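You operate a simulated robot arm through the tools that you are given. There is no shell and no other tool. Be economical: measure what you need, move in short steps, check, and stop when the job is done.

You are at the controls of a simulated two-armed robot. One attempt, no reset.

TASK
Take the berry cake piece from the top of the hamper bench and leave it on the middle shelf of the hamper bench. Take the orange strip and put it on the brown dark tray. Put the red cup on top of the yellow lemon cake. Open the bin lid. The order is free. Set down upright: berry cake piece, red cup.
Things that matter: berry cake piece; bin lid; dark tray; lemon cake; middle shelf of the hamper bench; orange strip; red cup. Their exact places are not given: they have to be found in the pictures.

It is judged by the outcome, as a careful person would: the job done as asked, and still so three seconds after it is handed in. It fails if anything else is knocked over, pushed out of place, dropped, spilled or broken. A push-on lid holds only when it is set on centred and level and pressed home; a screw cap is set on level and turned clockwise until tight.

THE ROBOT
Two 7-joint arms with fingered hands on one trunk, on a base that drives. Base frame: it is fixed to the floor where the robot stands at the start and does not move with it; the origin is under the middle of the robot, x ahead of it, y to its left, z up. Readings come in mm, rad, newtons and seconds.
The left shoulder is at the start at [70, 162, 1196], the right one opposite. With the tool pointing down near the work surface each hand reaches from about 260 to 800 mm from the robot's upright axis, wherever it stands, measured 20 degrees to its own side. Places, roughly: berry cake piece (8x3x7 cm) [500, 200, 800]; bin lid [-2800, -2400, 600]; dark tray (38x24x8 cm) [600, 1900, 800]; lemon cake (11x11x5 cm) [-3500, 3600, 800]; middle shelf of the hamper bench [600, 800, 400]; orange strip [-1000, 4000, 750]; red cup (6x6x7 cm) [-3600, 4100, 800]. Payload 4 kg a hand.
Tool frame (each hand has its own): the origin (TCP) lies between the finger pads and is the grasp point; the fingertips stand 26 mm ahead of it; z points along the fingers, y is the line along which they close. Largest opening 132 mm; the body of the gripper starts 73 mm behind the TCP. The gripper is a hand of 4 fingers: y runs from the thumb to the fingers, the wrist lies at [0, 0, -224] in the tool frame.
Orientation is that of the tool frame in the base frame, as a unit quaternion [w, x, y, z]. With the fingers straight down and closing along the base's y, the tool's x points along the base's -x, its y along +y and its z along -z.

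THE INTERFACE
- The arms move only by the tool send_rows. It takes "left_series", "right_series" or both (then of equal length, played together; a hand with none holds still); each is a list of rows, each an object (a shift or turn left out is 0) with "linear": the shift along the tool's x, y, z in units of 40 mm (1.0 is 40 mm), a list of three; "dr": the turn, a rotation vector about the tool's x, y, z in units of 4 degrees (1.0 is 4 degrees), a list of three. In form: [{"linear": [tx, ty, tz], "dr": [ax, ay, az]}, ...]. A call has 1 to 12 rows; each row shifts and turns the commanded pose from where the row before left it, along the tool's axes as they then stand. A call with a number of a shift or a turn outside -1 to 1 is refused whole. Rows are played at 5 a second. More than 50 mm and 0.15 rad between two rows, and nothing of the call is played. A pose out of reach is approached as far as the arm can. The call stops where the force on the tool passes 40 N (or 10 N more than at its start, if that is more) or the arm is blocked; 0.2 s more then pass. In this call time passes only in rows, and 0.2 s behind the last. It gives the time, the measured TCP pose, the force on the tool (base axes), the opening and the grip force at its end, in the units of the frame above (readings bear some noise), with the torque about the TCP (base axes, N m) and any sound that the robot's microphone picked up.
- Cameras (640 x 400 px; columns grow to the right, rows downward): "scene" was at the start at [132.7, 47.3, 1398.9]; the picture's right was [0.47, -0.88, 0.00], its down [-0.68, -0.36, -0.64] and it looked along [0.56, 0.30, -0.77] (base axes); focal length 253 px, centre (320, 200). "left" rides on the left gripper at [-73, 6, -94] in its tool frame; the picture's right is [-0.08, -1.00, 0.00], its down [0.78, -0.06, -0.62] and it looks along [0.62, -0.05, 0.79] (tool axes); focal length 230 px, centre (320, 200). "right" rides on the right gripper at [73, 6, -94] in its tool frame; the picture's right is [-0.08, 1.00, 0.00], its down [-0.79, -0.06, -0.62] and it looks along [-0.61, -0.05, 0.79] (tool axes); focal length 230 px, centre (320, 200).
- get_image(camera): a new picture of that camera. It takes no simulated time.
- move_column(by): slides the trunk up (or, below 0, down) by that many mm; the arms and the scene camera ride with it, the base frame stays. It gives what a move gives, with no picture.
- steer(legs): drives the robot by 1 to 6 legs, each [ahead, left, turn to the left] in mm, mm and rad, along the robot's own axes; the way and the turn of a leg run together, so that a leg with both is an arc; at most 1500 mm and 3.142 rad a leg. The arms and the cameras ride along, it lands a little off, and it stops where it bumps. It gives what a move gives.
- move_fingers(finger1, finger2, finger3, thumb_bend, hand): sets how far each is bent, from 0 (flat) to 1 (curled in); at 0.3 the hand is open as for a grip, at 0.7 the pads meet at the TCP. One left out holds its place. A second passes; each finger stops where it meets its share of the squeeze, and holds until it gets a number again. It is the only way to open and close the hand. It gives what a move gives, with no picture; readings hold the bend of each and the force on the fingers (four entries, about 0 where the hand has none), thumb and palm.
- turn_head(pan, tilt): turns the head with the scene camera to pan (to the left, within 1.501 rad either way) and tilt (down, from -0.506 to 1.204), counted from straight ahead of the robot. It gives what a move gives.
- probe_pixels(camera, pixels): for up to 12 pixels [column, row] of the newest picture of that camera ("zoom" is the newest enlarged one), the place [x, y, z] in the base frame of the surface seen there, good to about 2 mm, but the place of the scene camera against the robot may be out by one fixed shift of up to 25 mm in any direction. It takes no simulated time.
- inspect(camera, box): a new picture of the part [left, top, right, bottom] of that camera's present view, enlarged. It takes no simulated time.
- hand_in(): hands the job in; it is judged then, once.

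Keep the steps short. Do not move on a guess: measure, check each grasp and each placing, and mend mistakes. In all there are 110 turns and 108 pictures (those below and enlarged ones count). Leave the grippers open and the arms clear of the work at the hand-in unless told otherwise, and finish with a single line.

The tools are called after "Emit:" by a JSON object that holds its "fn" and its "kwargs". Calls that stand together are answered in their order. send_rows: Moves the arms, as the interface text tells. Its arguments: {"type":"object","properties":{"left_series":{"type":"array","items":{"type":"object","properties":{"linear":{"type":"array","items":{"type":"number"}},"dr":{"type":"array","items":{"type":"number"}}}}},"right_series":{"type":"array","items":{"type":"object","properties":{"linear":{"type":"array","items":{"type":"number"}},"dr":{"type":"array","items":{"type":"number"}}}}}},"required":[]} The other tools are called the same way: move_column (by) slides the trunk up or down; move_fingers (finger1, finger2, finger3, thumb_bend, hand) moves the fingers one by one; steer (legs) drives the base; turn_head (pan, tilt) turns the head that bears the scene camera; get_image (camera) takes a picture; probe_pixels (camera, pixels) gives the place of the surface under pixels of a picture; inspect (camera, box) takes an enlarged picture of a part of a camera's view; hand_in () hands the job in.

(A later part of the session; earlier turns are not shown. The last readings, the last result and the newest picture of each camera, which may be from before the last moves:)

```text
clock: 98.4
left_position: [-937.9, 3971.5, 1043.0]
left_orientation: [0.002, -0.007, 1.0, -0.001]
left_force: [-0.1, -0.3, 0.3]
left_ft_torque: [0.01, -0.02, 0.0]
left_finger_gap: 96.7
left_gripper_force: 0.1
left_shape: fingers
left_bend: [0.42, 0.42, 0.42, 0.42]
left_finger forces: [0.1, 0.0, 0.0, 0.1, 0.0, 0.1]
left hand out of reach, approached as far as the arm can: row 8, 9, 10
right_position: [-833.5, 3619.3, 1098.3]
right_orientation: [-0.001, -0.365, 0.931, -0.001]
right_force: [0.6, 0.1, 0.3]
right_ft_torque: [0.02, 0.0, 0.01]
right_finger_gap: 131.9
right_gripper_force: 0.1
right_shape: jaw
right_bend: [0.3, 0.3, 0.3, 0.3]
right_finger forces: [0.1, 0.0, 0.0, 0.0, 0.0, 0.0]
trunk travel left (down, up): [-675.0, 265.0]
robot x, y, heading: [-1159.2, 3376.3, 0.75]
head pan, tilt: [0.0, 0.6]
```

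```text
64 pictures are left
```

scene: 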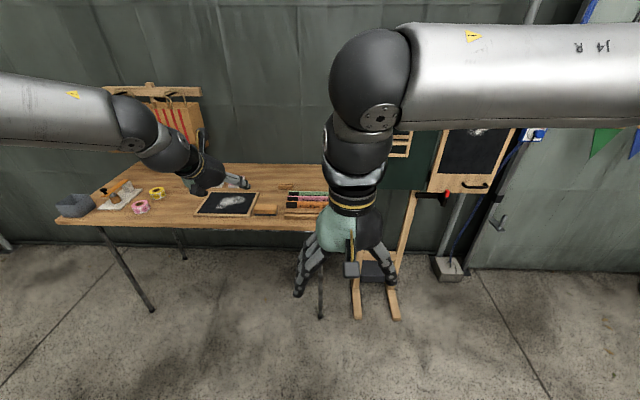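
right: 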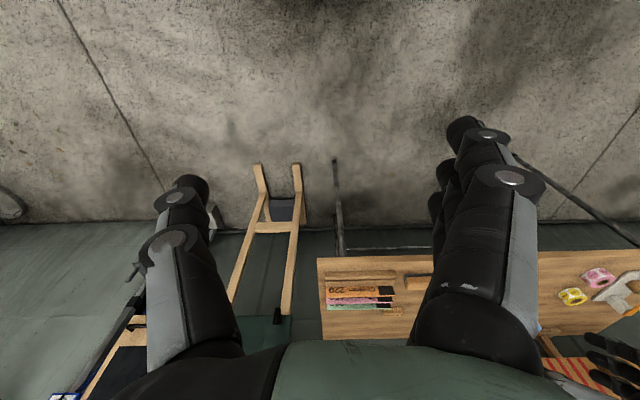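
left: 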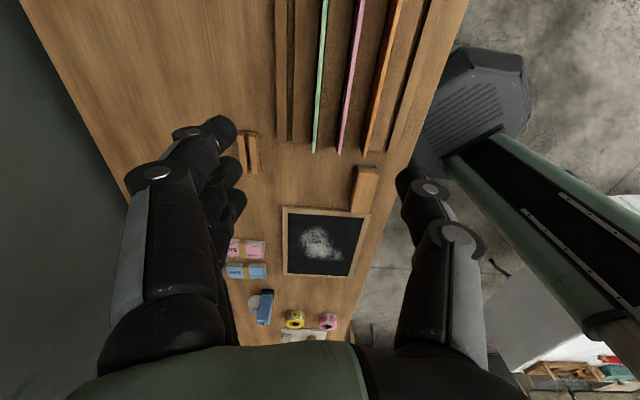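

The strips are seen nearly from above, with the orange one running from (403,0) to (366,150). I'll probe its top edge and its neighbours.

Emit:
{"fn": "inspect", "kwargs": {"camera": "left", "box": [260, 0, 480, 160]}}

Emit:
{"fn": "probe_pixels", "kwargs": {"camera": "left", "pixels": [[366, 145], [373, 115], [381, 85], [389, 55], [397, 25], [342, 145], [350, 90], [358, 30], [360, 90], [395, 90]]}}

```text
2.50 times, centred on (370, 80) of left
```

zoom: 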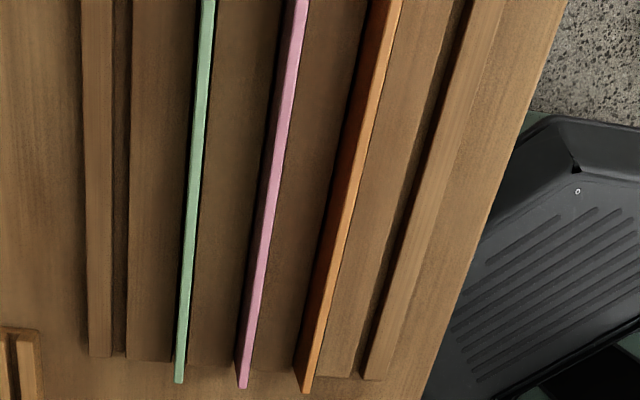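

```text
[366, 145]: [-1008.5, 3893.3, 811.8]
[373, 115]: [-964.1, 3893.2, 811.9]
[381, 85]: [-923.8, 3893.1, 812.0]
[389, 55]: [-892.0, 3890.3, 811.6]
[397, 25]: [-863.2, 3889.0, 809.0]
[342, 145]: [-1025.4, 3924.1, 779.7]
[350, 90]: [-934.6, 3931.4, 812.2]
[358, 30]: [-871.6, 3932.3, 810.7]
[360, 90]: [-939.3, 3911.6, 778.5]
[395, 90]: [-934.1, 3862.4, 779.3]
```

The orange strip is vertical: top z 812, y≈3892, centre x≈-922. I'll narrow the fingers to a ~26 mm gap and go above its middle.

Emit:
{"fn": "move_fingers", "kwargs": {"hand": "left", "finger1": 0.64, "finger2": 0.64, "finger3": 0.64, "thumb_bend": 0.64}}

Emit:
{"fn": "send_rows", "kwargs": {"left_series": [{"linear": [-0.1, -0.49, 0.81]}, {"linear": [-0.1, -0.49, 0.81]}, {"linear": [-0.1, -0.49, 0.81]}, {"linear": [-0.1, -0.49, 0.81]}]}}

Emit:
{"fn": "get_image", "kwargs": {"camera": "left"}}

```text
clock: 99.4
left_position: [-937.8, 3972.3, 1044.1]
left_orientation: [0.001, -0.008, 1.0, -0.001]
left_force: [0.6, 0.5, -0.6]
left_ft_torque: [-0.03, 0.01, 0.0]
left_finger_gap: 28.6
left_gripper_force: 0.1
left_shape: fingers
left_bend: [0.64, 0.64, 0.64, 0.64]
left_finger forces: [0.1, 0.1, 0.1, 0.0, 0.1, 0.1]
right_position: [-832.5, 3620.2, 1098.9]
right_orientation: [-0.001, -0.365, 0.931, 0.0]
right_force: [-0.4, 0.0, -0.1]
right_ft_torque: [-0.01, 0.02, 0.01]
right_finger_gap: 131.7
right_gripper_force: 0.1
right_shape: jaw
right_bend: [0.3, 0.3, 0.3, 0.3]
right_finger forces: [0.0, 0.1, 0.0, 0.0, 0.0, 0.0]
trunk travel left (down, up): [-675.0, 265.0]
robot x, y, heading: [-1157.3, 3369.8, 0.75]
head pan, tilt: [0.0, 0.6]
```

```text
clock: 100.4
left_position: [-920.6, 3893.0, 913.7]
left_orientation: [0.0, -0.005, 1.0, -0.002]
left_force: [0.1, 0.5, 0.5]
left_ft_torque: [-0.01, 0.01, 0.02]
left_finger_gap: 28.3
left_gripper_force: 0.1
left_shape: fingers
left_bend: [0.64, 0.64, 0.64, 0.64]
left_finger forces: [0.0, 0.1, 0.1, 0.1, 0.0, 0.1]
right_position: [-831.1, 3620.4, 1098.7]
right_orientation: [-0.001, -0.365, 0.931, -0.001]
right_force: [0.6, -0.2, 0.7]
right_ft_torque: [-0.01, 0.01, 0.01]
right_finger_gap: 131.9
right_gripper_force: 0.0
right_shape: jaw
right_bend: [0.3, 0.3, 0.3, 0.3]
right_finger forces: [0.0, 0.0, 0.0, 0.0, 0.1, 0.0]
trunk travel left (down, up): [-675.0, 265.0]
robot x, y, heading: [-1160.2, 3371.4, 0.743]
head pan, tilt: [0.0, 0.6]
```

```text
62 pictures are left
```

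left: 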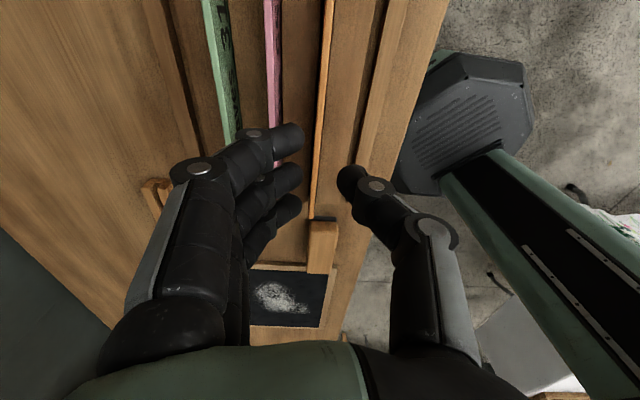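

The strip lies between thumb and fingers. I'll descend to z≈848 and check clearance from both cameras.

Emit:
{"fn": "send_rows", "kwargs": {"left_series": [{"linear": [0, 0, 0.82]}, {"linear": [0, 0, 0.82]}]}}

Emit:
{"fn": "turn_head", "kwargs": {"pan": 0.5, "tilt": 0.75}}

Emit:
{"fn": "get_image", "kwargs": {"camera": "left"}}

Emit:
{"fn": "inspect", "kwargs": {"camera": "scene", "box": [240, 100, 440, 260]}}

Emit:
{"fn": "get_image", "kwargs": {"camera": "right"}}

```text
clock: 101.0
left_position: [-925.2, 3894.9, 853.1]
left_orientation: [0.002, -0.005, 1.0, -0.003]
left_force: [0.2, -0.3, -0.4]
left_ft_torque: [-0.03, 0.02, -0.03]
left_finger_gap: 28.3
left_gripper_force: 0.1
left_shape: fingers
left_bend: [0.64, 0.64, 0.64, 0.64]
left_finger forces: [0.0, 0.0, 0.0, 0.1, 0.0, 0.0]
left hand out of reach, approached as far as the arm can: row 2
right_position: [-833.0, 3620.8, 1098.0]
right_orientation: [-0.001, -0.365, 0.931, 0.0]
right_force: [-0.5, -0.1, 0.0]
right_ft_torque: [-0.02, -0.02, 0.02]
right_finger_gap: 131.8
right_gripper_force: 0.1
right_shape: jaw
right_bend: [0.3, 0.3, 0.3, 0.3]
right_finger forces: [0.1, 0.0, 0.1, 0.1, 0.0, 0.0]
trunk travel left (down, up): [-675.0, 265.0]
robot x, y, heading: [-1158.0, 3375.1, 0.744]
head pan, tilt: [0.0, 0.6]
```

```text
clock: 101.9
left_position: [-925.8, 3894.3, 855.0]
left_orientation: [0.002, -0.006, 1.0, -0.002]
left_force: [-0.1, -0.6, 0.2]
left_ft_torque: [-0.04, -0.01, 0.0]
left_finger_gap: 28.3
left_gripper_force: 0.1
left_shape: fingers
left_bend: [0.64, 0.64, 0.64, 0.64]
left_finger forces: [0.0, 0.0, 0.0, 0.0, 0.0, 0.0]
right_position: [-832.3, 3620.1, 1097.4]
right_orientation: [-0.001, -0.365, 0.931, -0.001]
right_force: [1.2, -0.7, 0.1]
right_ft_torque: [0.0, 0.0, -0.02]
right_finger_gap: 131.9
right_gripper_force: 0.0
right_shape: jaw
right_bend: [0.3, 0.3, 0.3, 0.3]
right_finger forces: [0.1, 0.0, 0.0, 0.0, 0.1, 0.0]
trunk travel left (down, up): [-675.0, 265.0]
robot x, y, heading: [-1162.0, 3369.8, 0.747]
head pan, tilt: [0.499, 0.75]
```

```text
61 pictures are left
```

left: 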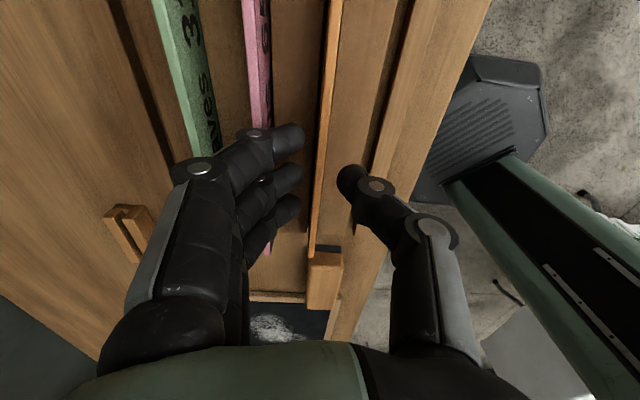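

```text
2.50 times, centred on (340, 180) of scene
```

zoom: 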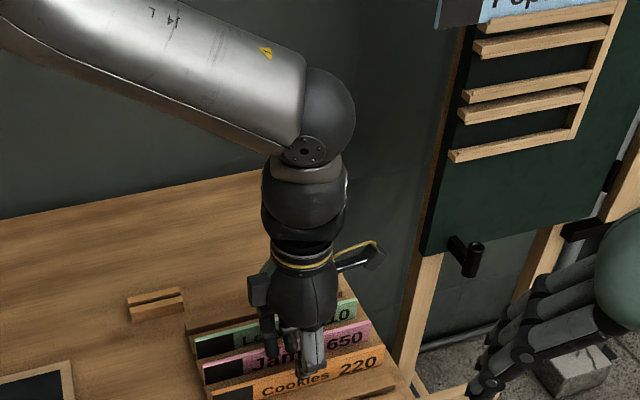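

```text
59 pictures are left
```

right: 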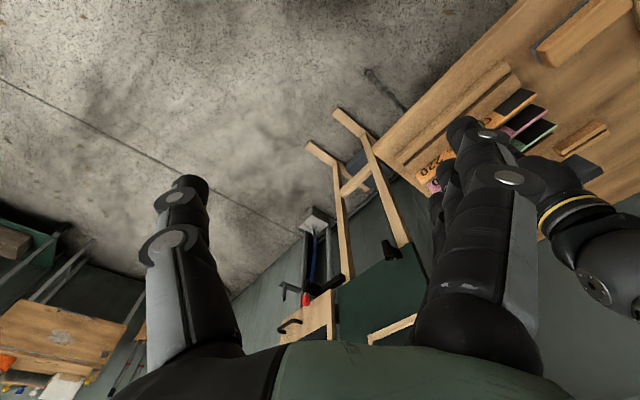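

I'll probe the finger surfaces themselves to learn how they're shaped near the tips.

Emit:
{"fn": "probe_pixels", "kwargs": {"camera": "left", "pixels": [[200, 170], [255, 133], [298, 138], [270, 130], [285, 128], [285, 185], [345, 175], [355, 195], [377, 187], [430, 225], [290, 150], [230, 150]]}}

```text
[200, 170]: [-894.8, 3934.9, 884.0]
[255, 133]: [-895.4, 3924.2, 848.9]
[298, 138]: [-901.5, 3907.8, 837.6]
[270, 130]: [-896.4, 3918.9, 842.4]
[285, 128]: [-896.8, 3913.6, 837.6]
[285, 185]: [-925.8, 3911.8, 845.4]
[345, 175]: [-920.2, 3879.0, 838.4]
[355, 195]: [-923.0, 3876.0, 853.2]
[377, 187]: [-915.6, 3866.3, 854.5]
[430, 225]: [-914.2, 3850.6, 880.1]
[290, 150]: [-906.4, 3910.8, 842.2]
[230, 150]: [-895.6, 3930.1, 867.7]
```

The tips sit about 20 mm below the TCP, with the outer knuckle 30 mm off-centre. I'll shift 5 mm forward, away from the pink strip, and lower with the trunk in two steps.

Emit:
{"fn": "send_rows", "kwargs": {"left_series": [{"linear": [-0.09, -0.14, 0]}]}}

Emit:
{"fn": "move_column", "kwargs": {"by": -26}}

Emit:
{"fn": "get_image", "kwargs": {"camera": "left"}}

Emit:
{"fn": "probe_pixels", "kwargs": {"camera": "left", "pixels": [[255, 133], [285, 128], [335, 40], [325, 130], [260, 60], [345, 175], [318, 200]]}}

```text
clock: 102.3
left_position: [-925.8, 3890.0, 854.8]
left_orientation: [0.002, -0.006, 1.0, -0.002]
left_force: [0.0, -0.9, 0.2]
left_ft_torque: [0.0, 0.01, -0.03]
left_finger_gap: 28.3
left_gripper_force: 0.0
left_shape: fingers
left_bend: [0.64, 0.64, 0.64, 0.64]
left_finger forces: [0.1, 0.0, 0.0, 0.0, 0.0, 0.1]
left hand out of reach, approached as far as the arm can: row 1
right_position: [-832.3, 3620.9, 1099.4]
right_orientation: [-0.001, -0.365, 0.931, 0.0]
right_force: [-0.1, -0.4, 0.4]
right_ft_torque: [-0.05, 0.0, 0.03]
right_finger_gap: 131.9
right_gripper_force: 0.0
right_shape: jaw
right_bend: [0.3, 0.3, 0.3, 0.3]
right_finger forces: [0.0, 0.1, 0.0, 0.0, 0.1, 0.1]
trunk travel left (down, up): [-675.0, 265.0]
robot x, y, heading: [-1159.6, 3371.4, 0.748]
head pan, tilt: [0.499, 0.75]
```

```text
clock: 103.0
left_position: [-925.4, 3888.7, 829.1]
left_orientation: [0.001, -0.006, 1.0, -0.002]
left_force: [0.1, 0.4, 0.3]
left_ft_torque: [0.05, -0.01, 0.02]
left_finger_gap: 28.6
left_gripper_force: 0.0
left_shape: fingers
left_bend: [0.64, 0.64, 0.64, 0.64]
left_finger forces: [0.0, 0.0, 0.0, 0.0, 0.0, 0.1]
right_position: [-832.5, 3620.3, 1072.7]
right_orientation: [-0.001, -0.365, 0.931, 0.0]
right_force: [0.4, -0.3, -0.7]
right_ft_torque: [-0.01, -0.03, 0.03]
right_finger_gap: 131.8
right_gripper_force: 0.1
right_shape: jaw
right_bend: [0.3, 0.3, 0.3, 0.3]
right_finger forces: [0.1, 0.0, 0.0, 0.0, 0.1, 0.0]
trunk travel left (down, up): [-649.0, 291.0]
robot x, y, heading: [-1159.8, 3370.8, 0.751]
head pan, tilt: [0.499, 0.75]
```

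```text
58 pictures are left
```

left: 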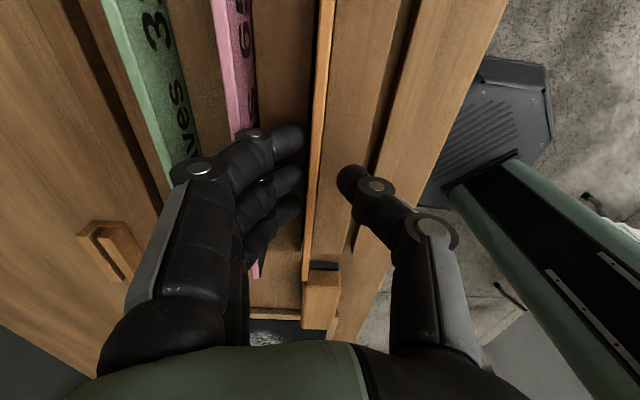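

```text
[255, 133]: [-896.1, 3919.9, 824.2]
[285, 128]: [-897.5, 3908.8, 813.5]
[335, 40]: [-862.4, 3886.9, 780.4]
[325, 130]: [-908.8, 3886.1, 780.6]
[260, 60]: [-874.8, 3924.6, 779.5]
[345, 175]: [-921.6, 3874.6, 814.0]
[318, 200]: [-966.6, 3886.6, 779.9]
```

The strip is well inside the gap and clear of the pink one. I'll lower 16 mm more and close.

Emit:
{"fn": "move_column", "kwargs": {"by": -16}}

Emit:
{"fn": "move_fingers", "kwargs": {"hand": "left", "finger1": 0.74, "finger2": 0.74, "finger3": 0.74, "thumb_bend": 0.74}}

Emit:
{"fn": "get_image", "kwargs": {"camera": "left"}}

```text
clock: 103.6
left_position: [-925.4, 3889.3, 812.4]
left_orientation: [0.001, -0.006, 1.0, -0.002]
left_force: [-0.7, -0.5, 0.3]
left_ft_torque: [-0.03, 0.01, -0.02]
left_finger_gap: 28.5
left_gripper_force: 0.2
left_shape: fingers
left_bend: [0.64, 0.64, 0.64, 0.64]
left_finger forces: [0.1, 0.0, 0.1, 0.0, 0.0, 0.0]
right_position: [-833.3, 3618.9, 1057.1]
right_orientation: [-0.001, -0.365, 0.931, 0.0]
right_force: [-0.5, 0.1, -1.2]
right_ft_torque: [-0.02, 0.01, 0.01]
right_finger_gap: 131.8
right_gripper_force: 0.0
right_shape: jaw
right_bend: [0.3, 0.3, 0.3, 0.3]
right_finger forces: [0.0, 0.0, 0.1, 0.1, 0.0, 0.0]
trunk travel left (down, up): [-633.0, 307.0]
robot x, y, heading: [-1157.4, 3370.6, 0.746]
head pan, tilt: [0.499, 0.75]
```

```text
clock: 104.6
left_position: [-927.1, 3888.0, 813.2]
left_orientation: [0.001, -0.006, 1.0, -0.003]
left_force: [0.6, 0.9, 0.0]
left_ft_torque: [0.06, -0.05, -0.01]
left_finger_gap: 15.0
left_gripper_force: 9.9
left_shape: fingers
left_bend: [0.72, 0.72, 0.72, 0.69]
left_finger forces: [3.4, 3.6, 3.6, 0.1, 9.4, 0.0]
right_position: [-832.7, 3621.1, 1056.6]
right_orientation: [-0.002, -0.365, 0.931, 0.0]
right_force: [0.6, -0.2, -0.7]
right_ft_torque: [-0.01, 0.0, 0.0]
right_finger_gap: 131.8
right_gripper_force: 0.1
right_shape: jaw
right_bend: [0.3, 0.3, 0.3, 0.3]
right_finger forces: [0.2, 0.0, 0.1, 0.1, 0.1, 0.0]
trunk travel left (down, up): [-633.0, 307.0]
robot x, y, heading: [-1158.1, 3375.9, 0.744]
head pan, tilt: [0.499, 0.75]
```

```text
57 pictures are left
```

left: 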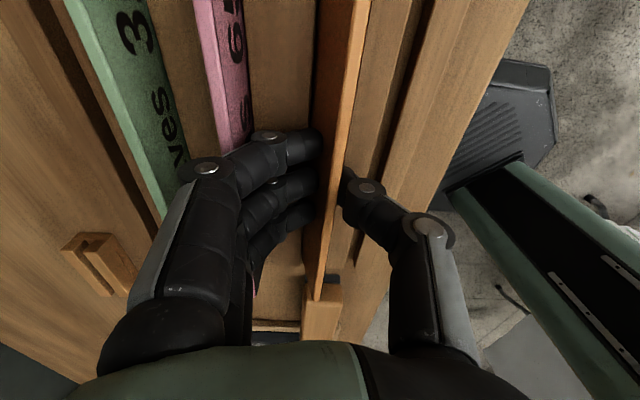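

Gripped with about 10 N. I'll lift straight up with the trunk and check.

Emit:
{"fn": "move_column", "kwargs": {"by": 60}}

Emit:
{"fn": "get_image", "kwargs": {"camera": "left"}}

Emit:
{"fn": "inspect", "kwargs": {"camera": "scene", "box": [240, 100, 440, 260]}}

```text
clock: 105.6
left_position: [-925.3, 3891.0, 873.1]
left_orientation: [0.001, -0.006, 1.0, -0.002]
left_force: [0.1, 0.2, -0.6]
left_ft_torque: [-0.01, 0.0, -0.03]
left_finger_gap: 15.2
left_gripper_force: 9.5
left_shape: fingers
left_bend: [0.72, 0.72, 0.72, 0.69]
left_finger forces: [3.2, 3.1, 3.2, 0.0, 9.6, 0.0]
right_position: [-833.4, 3620.7, 1116.0]
right_orientation: [0.0, -0.366, 0.931, 0.0]
right_force: [0.7, -0.9, 0.2]
right_ft_torque: [-0.01, -0.02, 0.0]
right_finger_gap: 131.9
right_gripper_force: 0.0
right_shape: jaw
right_bend: [0.3, 0.3, 0.3, 0.3]
right_finger forces: [0.0, 0.0, 0.0, 0.0, 0.0, 0.0]
trunk travel left (down, up): [-693.0, 247.0]
robot x, y, heading: [-1157.9, 3373.4, 0.748]
head pan, tilt: [0.499, 0.75]
```

```text
56 pictures are left
```

left: 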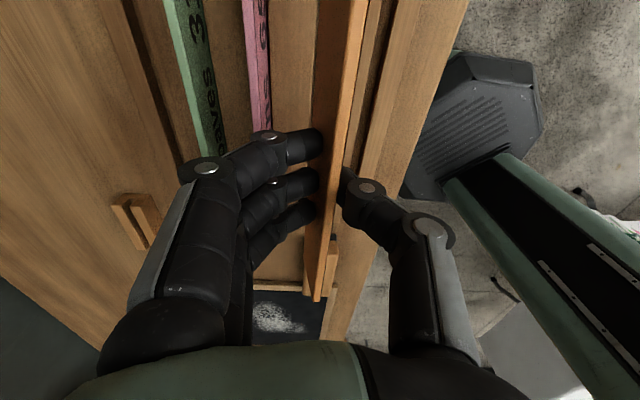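

```text
2.50 times, centred on (340, 180) of scene
```

zoom: 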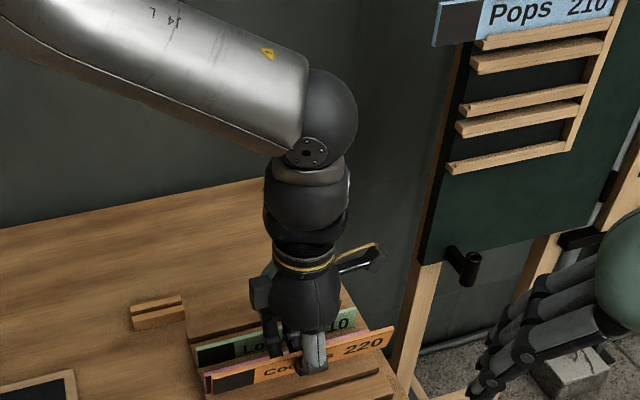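

The strip is held and free of the rack. I'll lift more, back away from the table, then turn to face +x and drive toward the tray.

Emit:
{"fn": "move_column", "kwargs": {"by": 150}}

Emit:
{"fn": "steer", "kwargs": {"legs": [[-409, -439, 0], [0, 0, -0.748], [700, -1000, 0]]}}

Emit:
{"fn": "turn_head", "kwargs": {"pan": 0.1, "tilt": 0.6}}

Emit:
{"fn": "get_image", "kwargs": {"camera": "scene"}}

```text
clock: 107.4
left_position: [-926.0, 3889.2, 1023.3]
left_orientation: [0.0, -0.006, 1.0, -0.003]
left_force: [-0.8, 0.6, -0.5]
left_ft_torque: [0.01, -0.01, -0.02]
left_finger_gap: 15.2
left_gripper_force: 9.1
left_shape: fingers
left_bend: [0.72, 0.72, 0.72, 0.69]
left_finger forces: [3.2, 3.1, 3.1, 0.1, 9.4, 0.0]
right_position: [-831.5, 3619.6, 1266.3]
right_orientation: [-0.002, -0.364, 0.931, 0.0]
right_force: [0.4, 0.3, 0.3]
right_ft_torque: [-0.02, 0.04, 0.0]
right_finger_gap: 131.6
right_gripper_force: 0.1
right_shape: jaw
right_bend: [0.3, 0.3, 0.3, 0.3]
right_finger forces: [0.0, 0.0, 0.0, 0.0, 0.0, 0.0]
trunk travel left (down, up): [-843.0, 97.0]
robot x, y, heading: [-1159.4, 3375.4, 0.747]
head pan, tilt: [0.499, 0.75]
```

```text
clock: 118.5
left_position: [24.7, 1974.6, 1023.0]
left_orientation: [0.0, 0.372, 0.928, -0.003]
left_force: [0.1, -0.3, 0.2]
left_ft_torque: [0.03, 0.02, 0.03]
left_finger_gap: 14.9
left_gripper_force: 9.2
left_shape: fingers
left_bend: [0.72, 0.72, 0.72, 0.69]
left_finger forces: [3.0, 3.1, 3.1, 0.0, 9.2, 0.0]
right_position: [-96.1, 1716.7, 1266.6]
right_orientation: [-0.001, 0.015, 1.0, 0.001]
right_force: [0.6, -0.5, -0.4]
right_ft_torque: [0.01, -0.03, -0.01]
right_finger_gap: 131.7
right_gripper_force: 0.1
right_shape: jaw
right_bend: [0.3, 0.3, 0.3, 0.3]
right_finger forces: [0.1, 0.1, 0.0, 0.0, 0.0, 0.0]
trunk travel left (down, up): [-843.0, 97.0]
robot x, y, heading: [-503.9, 1770.1, -0.024]
head pan, tilt: [0.499, 0.75]
```

```text
clock: 119.3
left_position: [24.1, 1973.9, 1023.5]
left_orientation: [0.0, 0.371, 0.929, -0.003]
left_force: [0.4, 0.3, -0.4]
left_ft_torque: [0.01, 0.03, 0.0]
left_finger_gap: 14.8
left_gripper_force: 9.9
left_shape: fingers
left_bend: [0.72, 0.72, 0.72, 0.69]
left_finger forces: [2.9, 3.1, 3.0, 0.0, 9.2, 0.0]
right_position: [-96.7, 1716.0, 1266.2]
right_orientation: [0.0, 0.013, 1.0, 0.001]
right_force: [-0.5, -0.1, 1.1]
right_ft_torque: [0.0, 0.01, -0.01]
right_finger_gap: 131.8
right_gripper_force: 0.1
right_shape: jaw
right_bend: [0.3, 0.3, 0.3, 0.3]
right_finger forces: [0.0, 0.0, 0.0, 0.1, 0.0, 0.0]
trunk travel left (down, up): [-843.0, 97.0]
robot x, y, heading: [-502.3, 1768.6, -0.025]
head pan, tilt: [0.099, 0.6]
```

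```text
54 pictures are left
```

scene: 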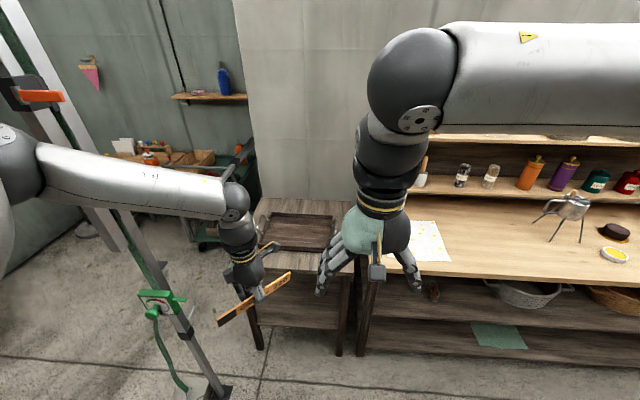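

The tray is ahead at (300,230) and the pole with the green clamp stands on my left. I'll probe the tray, the pole and my elbow for clearance.

Emit:
{"fn": "probe_pixels", "kwargs": {"camera": "scene", "pixels": [[300, 232], [275, 215], [330, 220], [262, 245], [320, 250], [235, 195], [60, 160], [160, 300], [215, 380], [40, 95], [130, 175], [300, 205]]}}

Emit:
{"fn": "inspect", "kwargs": {"camera": "scene", "box": [200, 180, 360, 330]}}

```text
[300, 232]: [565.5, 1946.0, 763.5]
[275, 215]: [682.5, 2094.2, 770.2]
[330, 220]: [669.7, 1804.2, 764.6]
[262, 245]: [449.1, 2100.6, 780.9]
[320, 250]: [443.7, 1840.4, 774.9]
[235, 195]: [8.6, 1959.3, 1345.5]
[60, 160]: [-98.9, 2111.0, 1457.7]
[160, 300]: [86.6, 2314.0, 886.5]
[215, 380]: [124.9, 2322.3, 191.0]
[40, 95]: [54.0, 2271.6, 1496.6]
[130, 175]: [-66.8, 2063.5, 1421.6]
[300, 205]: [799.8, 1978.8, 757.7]
```

```text
2.67 times, centred on (280, 255) of scene
```

zoom: 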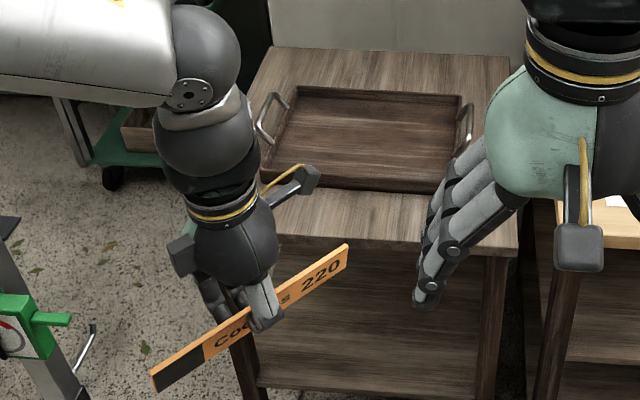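

The tray floor is at z≈763, about 460–690 in x and 1790–2110 in y. My elbow would pass near the pole, so I'll first shift right, then drive in with a slight left turn.

Emit:
{"fn": "steer", "kwargs": {"legs": [[0, -290, 0], [530, 150, 0.225]]}}

Emit:
{"fn": "turn_head", "kwargs": {"pan": 0.35, "tilt": 0.75}}

Emit:
{"fn": "get_image", "kwargs": {"camera": "scene"}}

Emit:
{"fn": "get_image", "kwargs": {"camera": "left"}}

```text
clock: 124.2
left_position: [492.5, 1990.7, 1024.2]
left_orientation: [0.001, 0.268, 0.963, -0.002]
left_force: [0.3, 0.0, -0.5]
left_ft_torque: [-0.03, 0.02, -0.02]
left_finger_gap: 14.8
left_gripper_force: 9.5
left_shape: fingers
left_bend: [0.72, 0.72, 0.72, 0.69]
left_finger forces: [3.0, 3.0, 3.2, 0.0, 9.2, 0.0]
right_position: [429.8, 1711.6, 1267.2]
right_orientation: [0.001, -0.096, 0.995, 0.001]
right_force: [-0.9, 0.3, 0.0]
right_ft_torque: [0.01, 0.01, -0.02]
right_finger_gap: 131.8
right_gripper_force: 0.0
right_shape: jaw
right_bend: [0.3, 0.3, 0.3, 0.3]
right_finger forces: [0.0, 0.1, 0.1, 0.1, 0.1, 0.0]
trunk travel left (down, up): [-843.0, 97.0]
robot x, y, heading: [22.5, 1671.5, 0.197]
head pan, tilt: [0.099, 0.6]
```

```text
clock: 125.0
left_position: [492.3, 1990.9, 1022.8]
left_orientation: [0.0, 0.268, 0.964, -0.003]
left_force: [0.9, -0.1, -0.3]
left_ft_torque: [0.02, 0.0, -0.01]
left_finger_gap: 15.1
left_gripper_force: 9.5
left_shape: fingers
left_bend: [0.72, 0.72, 0.72, 0.69]
left_finger forces: [3.0, 3.0, 3.2, 0.0, 9.2, 0.1]
right_position: [431.1, 1713.2, 1266.4]
right_orientation: [-0.001, -0.097, 0.995, 0.0]
right_force: [-0.8, -0.5, 0.1]
right_ft_torque: [0.03, 0.0, -0.02]
right_finger_gap: 131.8
right_gripper_force: 0.1
right_shape: jaw
right_bend: [0.3, 0.3, 0.3, 0.3]
right_finger forces: [0.1, 0.0, 0.0, 0.0, 0.0, 0.0]
trunk travel left (down, up): [-843.0, 97.0]
robot x, y, heading: [25.7, 1670.4, 0.193]
head pan, tilt: [0.351, 0.75]
```

```text
52 pictures are left
```

scene: 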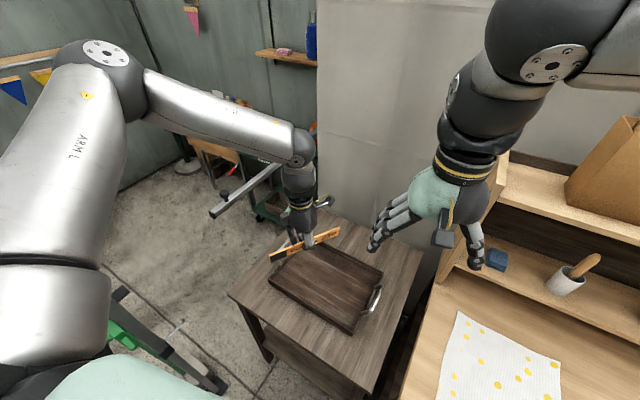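

```text
51 pictures are left
```

left: 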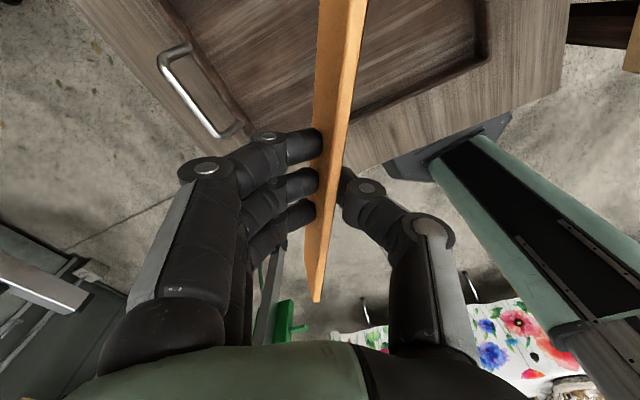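

I'll yaw the hand 40° so the strip runs mostly along the tray's length.

Emit:
{"fn": "send_rows", "kwargs": {"left_series": [{"dr": [0, 0, 1]}, {"dr": [0, 0, 1]}, {"dr": [0, 0, 1]}, {"dr": [0, 0, 1]}, {"dr": [0, 0, 1]}, {"dr": [0, 0, 1]}, {"dr": [0, 0, 1]}, {"dr": [0, 0, 1]}, {"dr": [0, 0, 1]}, {"dr": [0, 0, 1]}]}}

Emit:
{"fn": "get_image", "kwargs": {"camera": "left"}}

Emit:
{"fn": "inspect", "kwargs": {"camera": "scene", "box": [210, 170, 450, 350]}}

```text
clock: 127.2
left_position: [439.3, 1959.0, 1036.4]
left_orientation: [0.003, 0.489, 0.872, -0.001]
left_force: [0.4, 0.1, -0.1]
left_ft_torque: [0.01, -0.01, 0.0]
left_finger_gap: 14.6
left_gripper_force: 10.1
left_shape: fingers
left_bend: [0.72, 0.72, 0.72, 0.69]
left_finger forces: [3.0, 3.0, 3.1, 0.1, 9.3, 0.0]
left hand out of reach, approached as far as the arm can: row 5, 6, 7, 8, 9, 10
right_position: [430.6, 1713.1, 1267.0]
right_orientation: [0.0, -0.097, 0.995, 0.0]
right_force: [0.2, -1.2, -0.1]
right_ft_torque: [0.0, -0.01, -0.01]
right_finger_gap: 131.7
right_gripper_force: 0.0
right_shape: jaw
right_bend: [0.3, 0.3, 0.3, 0.3]
right_finger forces: [0.0, 0.0, 0.0, 0.1, 0.0, 0.0]
trunk travel left (down, up): [-843.0, 97.0]
robot x, y, heading: [23.0, 1669.2, 0.199]
head pan, tilt: [0.351, 0.75]
```

```text
50 pictures are left
```

left: 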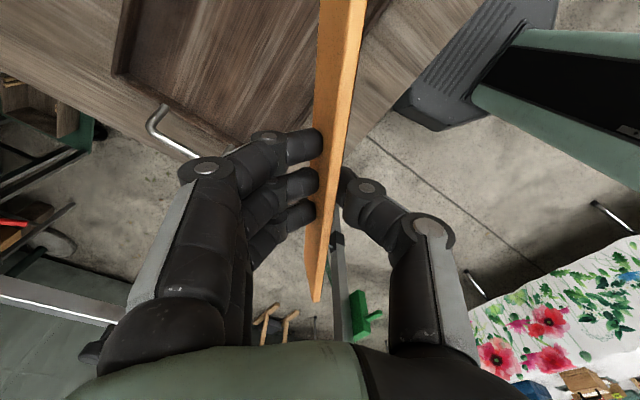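

```text
2.22 times, centred on (330, 260) of scene
```

zoom: 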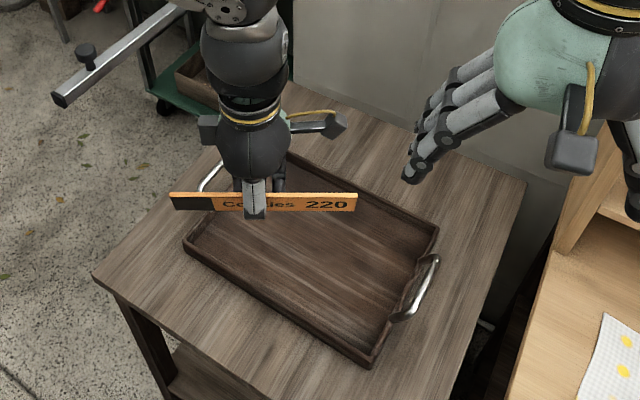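

The hand turned 28° before its limit, so the strip is about 31° from the tray's long axis, which still fits. I'll probe the tray in both cameras.

Emit:
{"fn": "probe_pixels", "kwargs": {"camera": "zoom", "pixels": [[205, 238], [362, 345], [430, 240], [320, 280], [290, 165], [370, 350], [185, 242], [400, 310], [300, 150], [437, 232]]}}

Emit:
{"fn": "probe_pixels", "kwargs": {"camera": "left", "pixels": [[125, 72], [118, 75], [230, 140], [270, 60], [200, 50], [300, 40], [140, 20]]}}

```text
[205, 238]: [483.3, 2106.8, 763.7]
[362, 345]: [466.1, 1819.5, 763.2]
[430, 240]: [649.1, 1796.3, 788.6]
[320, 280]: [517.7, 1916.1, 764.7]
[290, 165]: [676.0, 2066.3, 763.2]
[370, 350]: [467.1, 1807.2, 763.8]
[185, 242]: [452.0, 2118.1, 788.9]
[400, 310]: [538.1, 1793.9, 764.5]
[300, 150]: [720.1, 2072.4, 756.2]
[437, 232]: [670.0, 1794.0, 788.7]
```

```text
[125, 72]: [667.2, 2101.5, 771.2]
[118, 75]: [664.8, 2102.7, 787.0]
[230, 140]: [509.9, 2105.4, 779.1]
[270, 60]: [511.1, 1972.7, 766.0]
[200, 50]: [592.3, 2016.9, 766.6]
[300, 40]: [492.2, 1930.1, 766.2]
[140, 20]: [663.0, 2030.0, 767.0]
```

The tray's inside centre is about (558, 1945) and its floor is at 766. I'll move over it, then lower the trunk partway.

Emit:
{"fn": "send_rows", "kwargs": {"left_series": [{"linear": [-0.617, 0.783, 0]}, {"linear": [-0.617, 0.783, 0]}, {"linear": [-0.617, 0.783, 0]}]}}

Emit:
{"fn": "move_column", "kwargs": {"by": -160}}

Emit:
{"fn": "get_image", "kwargs": {"camera": "left"}}

Emit:
{"fn": "inspect", "kwargs": {"camera": "scene", "box": [210, 130, 450, 310]}}

```text
clock: 128.0
left_position: [460.7, 1934.7, 1056.7]
left_orientation: [0.003, 0.486, 0.874, 0.001]
left_force: [-0.4, -0.1, -0.6]
left_ft_torque: [0.0, -0.01, 0.02]
left_finger_gap: 15.0
left_gripper_force: 9.1
left_shape: fingers
left_bend: [0.72, 0.72, 0.72, 0.69]
left_finger forces: [3.1, 3.1, 3.2, 0.0, 9.3, 0.1]
left hand out of reach, approached as far as the arm can: row 1, 2, 3
right_position: [431.0, 1712.3, 1267.2]
right_orientation: [-0.001, -0.098, 0.995, 0.0]
right_force: [0.5, 0.2, -0.4]
right_ft_torque: [0.03, 0.0, 0.01]
right_finger_gap: 131.6
right_gripper_force: 0.1
right_shape: jaw
right_bend: [0.3, 0.3, 0.3, 0.3]
right_finger forces: [0.0, 0.1, 0.1, 0.0, 0.0, 0.0]
trunk travel left (down, up): [-843.0, 97.0]
robot x, y, heading: [25.6, 1674.3, 0.199]
head pan, tilt: [0.351, 0.75]
```

```text
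clock: 129.8
left_position: [461.0, 1933.6, 895.9]
left_orientation: [0.004, 0.486, 0.874, 0.001]
left_force: [0.1, -0.1, -0.2]
left_ft_torque: [0.03, -0.02, -0.01]
left_finger_gap: 15.1
left_gripper_force: 9.4
left_shape: fingers
left_bend: [0.72, 0.72, 0.72, 0.69]
left_finger forces: [3.1, 2.9, 3.1, 0.0, 9.2, 0.1]
right_position: [430.0, 1712.0, 1106.6]
right_orientation: [-0.002, -0.097, 0.995, 0.001]
right_force: [-1.0, 0.0, -0.1]
right_ft_torque: [-0.02, -0.03, 0.02]
right_finger_gap: 131.6
right_gripper_force: 0.1
right_shape: jaw
right_bend: [0.3, 0.3, 0.3, 0.3]
right_finger forces: [0.0, 0.0, 0.1, 0.0, 0.0, 0.0]
trunk travel left (down, up): [-683.0, 257.0]
robot x, y, heading: [24.4, 1671.3, 0.196]
head pan, tilt: [0.351, 0.75]
```

```text
48 pictures are left
```

left: 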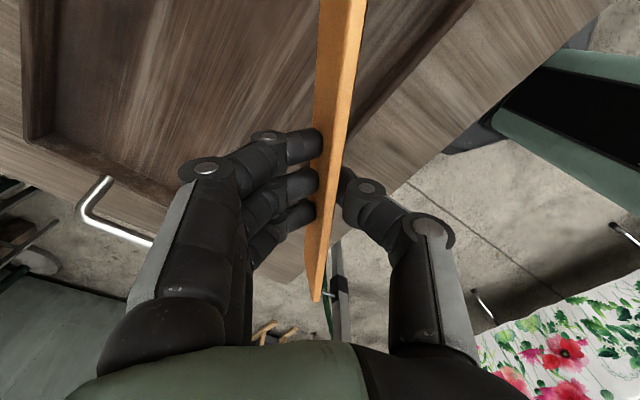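

```text
2.22 times, centred on (330, 220) of scene
```

zoom: 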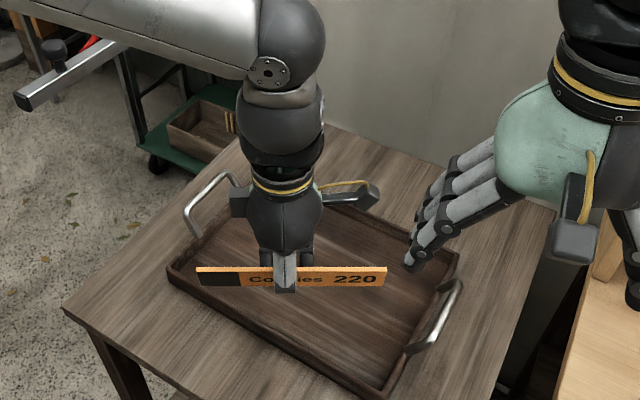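

I need about 95 mm more in x. I'll relax the yaw by 12° to free the wrist and move out by arm.

Emit:
{"fn": "send_rows", "kwargs": {"left_series": [{"dr": [0, 0, -1]}, {"dr": [0, 0, -1]}, {"dr": [0, 0, -1]}, {"linear": [-0.38, 0.5, 0]}, {"linear": [-0.38, 0.5, 0]}, {"linear": [-0.38, 0.5, 0]}]}}

```text
clock: 131.2
left_position: [507.9, 1969.1, 911.6]
left_orientation: [0.005, 0.392, 0.92, 0.0]
left_force: [-0.4, 0.2, 0.9]
left_ft_torque: [0.03, 0.02, -0.02]
left_finger_gap: 15.3
left_gripper_force: 9.6
left_shape: fingers
left_bend: [0.72, 0.72, 0.72, 0.69]
left_finger forces: [3.1, 3.0, 3.0, 0.0, 9.2, 0.0]
left hand out of reach, approached as far as the arm can: row 4, 5, 6
right_position: [430.9, 1712.6, 1106.1]
right_orientation: [-0.001, -0.097, 0.995, 0.0]
right_force: [0.2, -1.0, -0.4]
right_ft_torque: [-0.02, 0.02, 0.01]
right_finger_gap: 132.1
right_gripper_force: 0.0
right_shape: jaw
right_bend: [0.3, 0.3, 0.3, 0.3]
right_finger forces: [0.0, 0.0, 0.0, 0.1, 0.0, 0.0]
trunk travel left (down, up): [-683.0, 257.0]
robot x, y, heading: [25.5, 1670.1, 0.191]
head pan, tilt: [0.351, 0.75]
```

Closer: now (508, 1969). I'll turn the base slightly right and drive 25 mm ahead to centre it.

Emit:
{"fn": "steer", "kwargs": {"legs": [[25, 0, -0.07]]}}

Emit:
{"fn": "inspect", "kwargs": {"camera": "scene", "box": [210, 110, 450, 290]}}

```text
clock: 132.1
left_position: [549.1, 1939.0, 914.1]
left_orientation: [0.007, 0.424, 0.905, 0.0]
left_force: [-1.1, 0.5, -0.7]
left_ft_torque: [-0.02, 0.0, -0.02]
left_finger_gap: 15.0
left_gripper_force: 8.9
left_shape: fingers
left_bend: [0.72, 0.72, 0.72, 0.69]
left_finger forces: [3.2, 3.0, 3.1, 0.1, 9.4, 0.0]
right_position: [452.5, 1687.8, 1107.1]
right_orientation: [0.0, -0.062, 0.998, 0.0]
right_force: [0.3, 0.5, 0.2]
right_ft_torque: [0.0, -0.01, 0.0]
right_finger_gap: 131.6
right_gripper_force: 0.0
right_shape: jaw
right_bend: [0.3, 0.3, 0.3, 0.3]
right_finger forces: [0.0, 0.0, 0.0, 0.0, 0.0, 0.1]
trunk travel left (down, up): [-683.0, 257.0]
robot x, y, heading: [50.3, 1679.2, 0.124]
head pan, tilt: [0.351, 0.75]
```

```text
2.22 times, centred on (330, 200) of scene
```

zoom: 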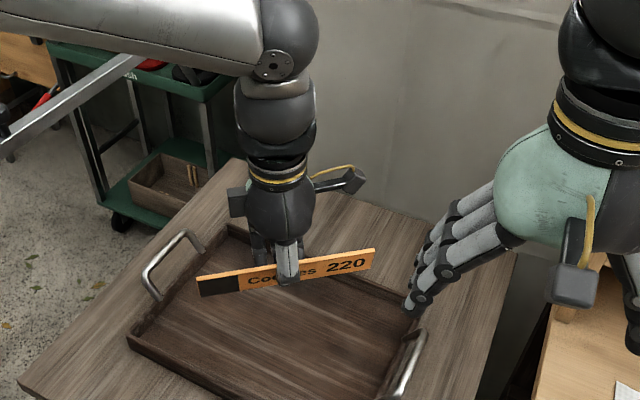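

All of the strip is within the tray outline. I'll lower 78 mm, then creep down.

Emit:
{"fn": "move_column", "kwargs": {"by": -78}}

Emit:
{"fn": "inspect", "kwargs": {"camera": "scene", "box": [210, 90, 450, 270]}}

Emit:
{"fn": "get_image", "kwargs": {"camera": "left"}}

```text
clock: 133.2
left_position: [550.8, 1938.0, 833.9]
left_orientation: [0.004, 0.426, 0.905, 0.0]
left_force: [-0.6, -0.2, 0.5]
left_ft_torque: [-0.02, 0.02, 0.0]
left_finger_gap: 14.9
left_gripper_force: 9.5
left_shape: fingers
left_bend: [0.72, 0.72, 0.72, 0.69]
left_finger forces: [3.1, 2.9, 3.1, 0.0, 9.4, 0.0]
right_position: [456.6, 1686.2, 1028.5]
right_orientation: [-0.002, -0.062, 0.998, 0.001]
right_force: [-0.7, -1.0, -0.2]
right_ft_torque: [-0.04, 0.01, 0.01]
right_finger_gap: 132.0
right_gripper_force: 0.1
right_shape: jaw
right_bend: [0.3, 0.3, 0.3, 0.3]
right_finger forces: [0.0, 0.1, 0.1, 0.0, 0.1, 0.0]
trunk travel left (down, up): [-605.0, 335.0]
robot x, y, heading: [46.4, 1678.0, 0.125]
head pan, tilt: [0.351, 0.75]
```

```text
2.22 times, centred on (330, 180) of scene
```

zoom: 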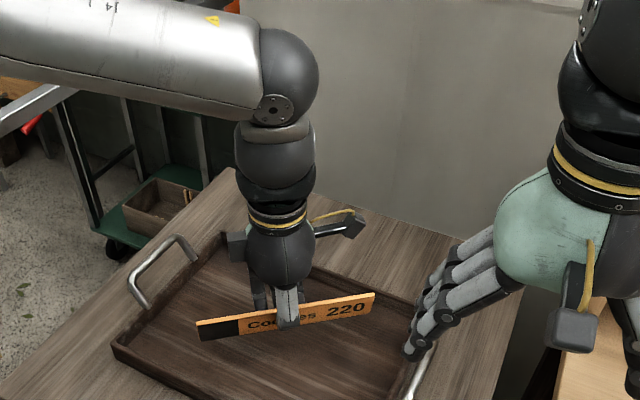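

```text
44 pictures are left
```

left: 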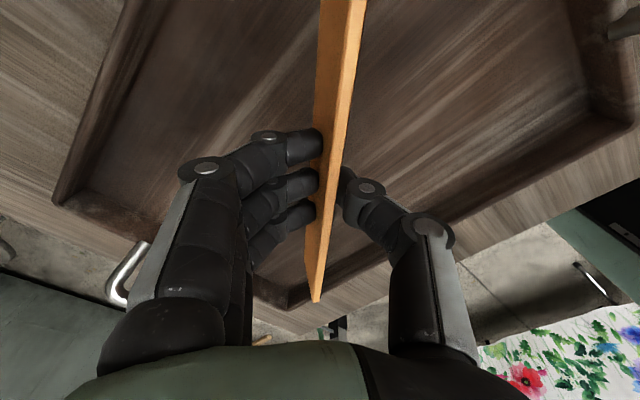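

Everything is inside the tray walls. I'll creep lower and watch the force.

Emit:
{"fn": "move_column", "kwargs": {"by": -16}}

Emit:
{"fn": "send_rows", "kwargs": {"left_series": [{"linear": [0, 0, 0.05]}, {"linear": [0, 0, 0.05]}, {"linear": [0, 0, 0.05]}]}}

```text
clock: 133.8
left_position: [551.4, 1938.2, 818.1]
left_orientation: [0.005, 0.425, 0.905, 0.0]
left_force: [-0.7, -0.5, -0.2]
left_ft_torque: [0.01, -0.03, -0.03]
left_finger_gap: 14.9
left_gripper_force: 9.1
left_shape: fingers
left_bend: [0.72, 0.72, 0.72, 0.69]
left_finger forces: [3.1, 3.0, 3.2, 0.0, 9.3, 0.0]
right_position: [456.0, 1687.1, 1012.9]
right_orientation: [-0.001, -0.061, 0.998, 0.001]
right_force: [-0.1, 0.1, 0.1]
right_ft_torque: [-0.02, 0.0, -0.01]
right_finger_gap: 131.7
right_gripper_force: 0.1
right_shape: jaw
right_bend: [0.3, 0.3, 0.3, 0.3]
right_finger forces: [0.0, 0.1, 0.0, 0.0, 0.0, 0.0]
trunk travel left (down, up): [-589.0, 351.0]
robot x, y, heading: [48.2, 1675.5, 0.125]
head pan, tilt: [0.351, 0.75]
```

```text
clock: 134.6
left_position: [551.2, 1938.7, 813.2]
left_orientation: [0.006, 0.425, 0.905, -0.002]
left_force: [-1.0, 0.9, 0.2]
left_ft_torque: [0.02, -0.03, 0.02]
left_finger_gap: 15.0
left_gripper_force: 9.7
left_shape: fingers
left_bend: [0.72, 0.72, 0.72, 0.69]
left_finger forces: [3.1, 3.0, 3.2, 0.1, 9.4, 0.1]
right_position: [455.4, 1687.8, 1012.4]
right_orientation: [-0.002, -0.062, 0.998, 0.001]
right_force: [0.0, -0.2, 1.0]
right_ft_torque: [-0.01, 0.01, 0.01]
right_finger_gap: 131.7
right_gripper_force: 0.0
right_shape: jaw
right_bend: [0.3, 0.3, 0.3, 0.3]
right_finger forces: [0.0, 0.0, 0.1, 0.0, 0.1, 0.0]
trunk travel left (down, up): [-589.0, 351.0]
robot x, y, heading: [46.8, 1678.9, 0.121]
head pan, tilt: [0.351, 0.75]
```

No contact yet, so I'll continue.

Emit:
{"fn": "send_rows", "kwargs": {"left_series": [{"linear": [0, 0, 0.05]}, {"linear": [0, 0, 0.05]}, {"linear": [0, 0, 0.05]}, {"linear": [0, 0, 0.05]}, {"linear": [0, 0, 0.05]}]}}

Emit:
{"fn": "inspect", "kwargs": {"camera": "scene", "box": [230, 120, 410, 255]}}

```text
clock: 135.8
left_position: [549.1, 1939.5, 805.8]
left_orientation: [0.008, 0.426, 0.905, -0.001]
left_force: [2.1, -4.2, 15.5]
left_ft_torque: [-0.01, -0.04, 0.0]
left_finger_gap: 14.6
left_gripper_force: 12.7
left_shape: fingers
left_bend: [0.73, 0.74, 0.74, 0.7]
left_finger forces: [4.8, 4.9, 5.5, 0.1, 11.1, 0.0]
left hand out of reach, approached as far as the arm can: row 3
right_position: [455.1, 1686.3, 1012.9]
right_orientation: [0.0, -0.062, 0.998, 0.001]
right_force: [-0.1, -0.5, 0.4]
right_ft_torque: [-0.02, 0.0, 0.0]
right_finger_gap: 131.8
right_gripper_force: 0.0
right_shape: jaw
right_bend: [0.3, 0.3, 0.3, 0.3]
right_finger forces: [0.0, 0.1, 0.0, 0.0, 0.0, 0.0]
trunk travel left (down, up): [-589.0, 351.0]
robot x, y, heading: [46.3, 1676.9, 0.124]
head pan, tilt: [0.351, 0.75]
```

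```text
2.96 times, centred on (320, 188) of scene
```

zoom: 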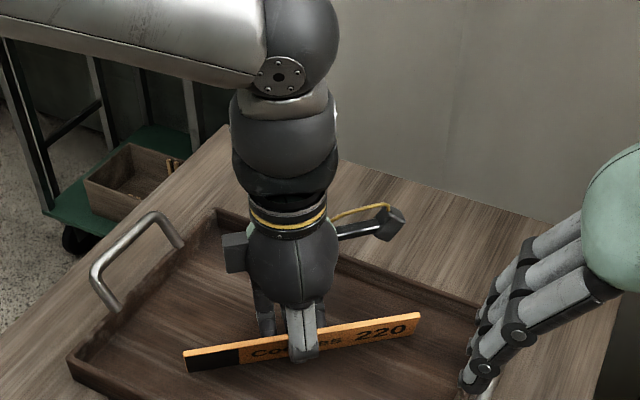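

Contact at 15 N: the strip is resting on the tray floor. I'll ease up 3 mm and open the hand in stages.

Emit:
{"fn": "send_rows", "kwargs": {"left_series": [{"linear": [0, 0, -0.06]}]}}

Emit:
{"fn": "move_fingers", "kwargs": {"hand": "left", "finger1": 0.62, "finger2": 0.62, "finger3": 0.62, "thumb_bend": 0.62}}

Emit:
{"fn": "move_fingers", "kwargs": {"hand": "left", "finger1": 0.4, "finger2": 0.4, "finger3": 0.4, "thumb_bend": 0.4}}

Emit:
{"fn": "inspect", "kwargs": {"camera": "scene", "box": [230, 120, 410, 255]}}

Emit:
{"fn": "get_image", "kwargs": {"camera": "left"}}

```text
clock: 136.2
left_position: [548.4, 1940.2, 807.0]
left_orientation: [0.007, 0.424, 0.905, 0.0]
left_force: [1.5, -2.9, 10.3]
left_ft_torque: [-0.04, 0.01, 0.0]
left_finger_gap: 14.7
left_gripper_force: 11.8
left_shape: fingers
left_bend: [0.73, 0.74, 0.74, 0.7]
left_finger forces: [4.0, 4.4, 5.0, 0.0, 10.6, 0.0]
right_position: [456.1, 1687.2, 1012.6]
right_orientation: [0.0, -0.062, 0.998, 0.001]
right_force: [0.7, 0.4, -0.4]
right_ft_torque: [-0.01, 0.02, 0.02]
right_finger_gap: 131.8
right_gripper_force: 0.0
right_shape: jaw
right_bend: [0.3, 0.3, 0.3, 0.3]
right_finger forces: [0.1, 0.0, 0.0, 0.0, 0.1, 0.0]
trunk travel left (down, up): [-589.0, 351.0]
robot x, y, heading: [48.0, 1678.6, 0.127]
head pan, tilt: [0.351, 0.75]
```

```text
clock: 137.2
left_position: [548.2, 1942.0, 806.4]
left_orientation: [0.007, 0.425, 0.905, -0.001]
left_force: [-0.6, -0.1, -0.4]
left_ft_torque: [-0.01, 0.0, 0.0]
left_finger_gap: 32.8
left_gripper_force: 0.1
left_shape: fingers
left_bend: [0.62, 0.62, 0.62, 0.62]
left_finger forces: [0.1, 0.1, 0.1, 0.1, 0.1, 0.0]
right_position: [456.9, 1688.2, 1012.9]
right_orientation: [0.0, -0.061, 0.998, 0.002]
right_force: [-0.3, 1.3, -0.5]
right_ft_torque: [-0.04, 0.0, 0.01]
right_finger_gap: 131.9
right_gripper_force: 0.1
right_shape: jaw
right_bend: [0.3, 0.3, 0.3, 0.3]
right_finger forces: [0.0, 0.0, 0.1, 0.0, 0.0, 0.0]
trunk travel left (down, up): [-589.0, 351.0]
robot x, y, heading: [49.1, 1680.3, 0.124]
head pan, tilt: [0.351, 0.75]
```

```text
clock: 138.2
left_position: [548.5, 1941.1, 806.6]
left_orientation: [0.006, 0.424, 0.906, 0.0]
left_force: [0.3, 0.4, -0.4]
left_ft_torque: [-0.01, 0.0, 0.01]
left_finger_gap: 103.3
left_gripper_force: 0.0
left_shape: fingers
left_bend: [0.4, 0.4, 0.4, 0.4]
left_finger forces: [0.0, 0.0, 0.0, 0.0, 0.0, 0.0]
right_position: [456.2, 1686.6, 1013.7]
right_orientation: [-0.001, -0.062, 0.998, 0.001]
right_force: [0.1, 0.1, -0.3]
right_ft_torque: [0.0, 0.0, -0.01]
right_finger_gap: 131.6
right_gripper_force: 0.0
right_shape: jaw
right_bend: [0.3, 0.3, 0.3, 0.3]
right_finger forces: [0.0, 0.0, 0.0, 0.1, 0.0, 0.0]
trunk travel left (down, up): [-589.0, 351.0]
robot x, y, heading: [48.4, 1677.1, 0.121]
head pan, tilt: [0.351, 0.75]
```

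```text
2.96 times, centred on (320, 188) of scene
```

zoom: 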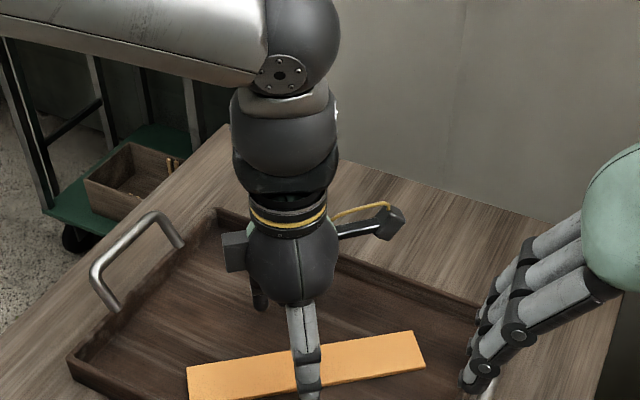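

```text
41 pictures are left
```

left: 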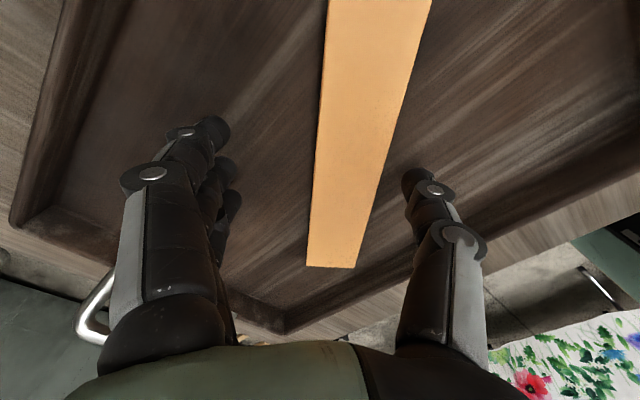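

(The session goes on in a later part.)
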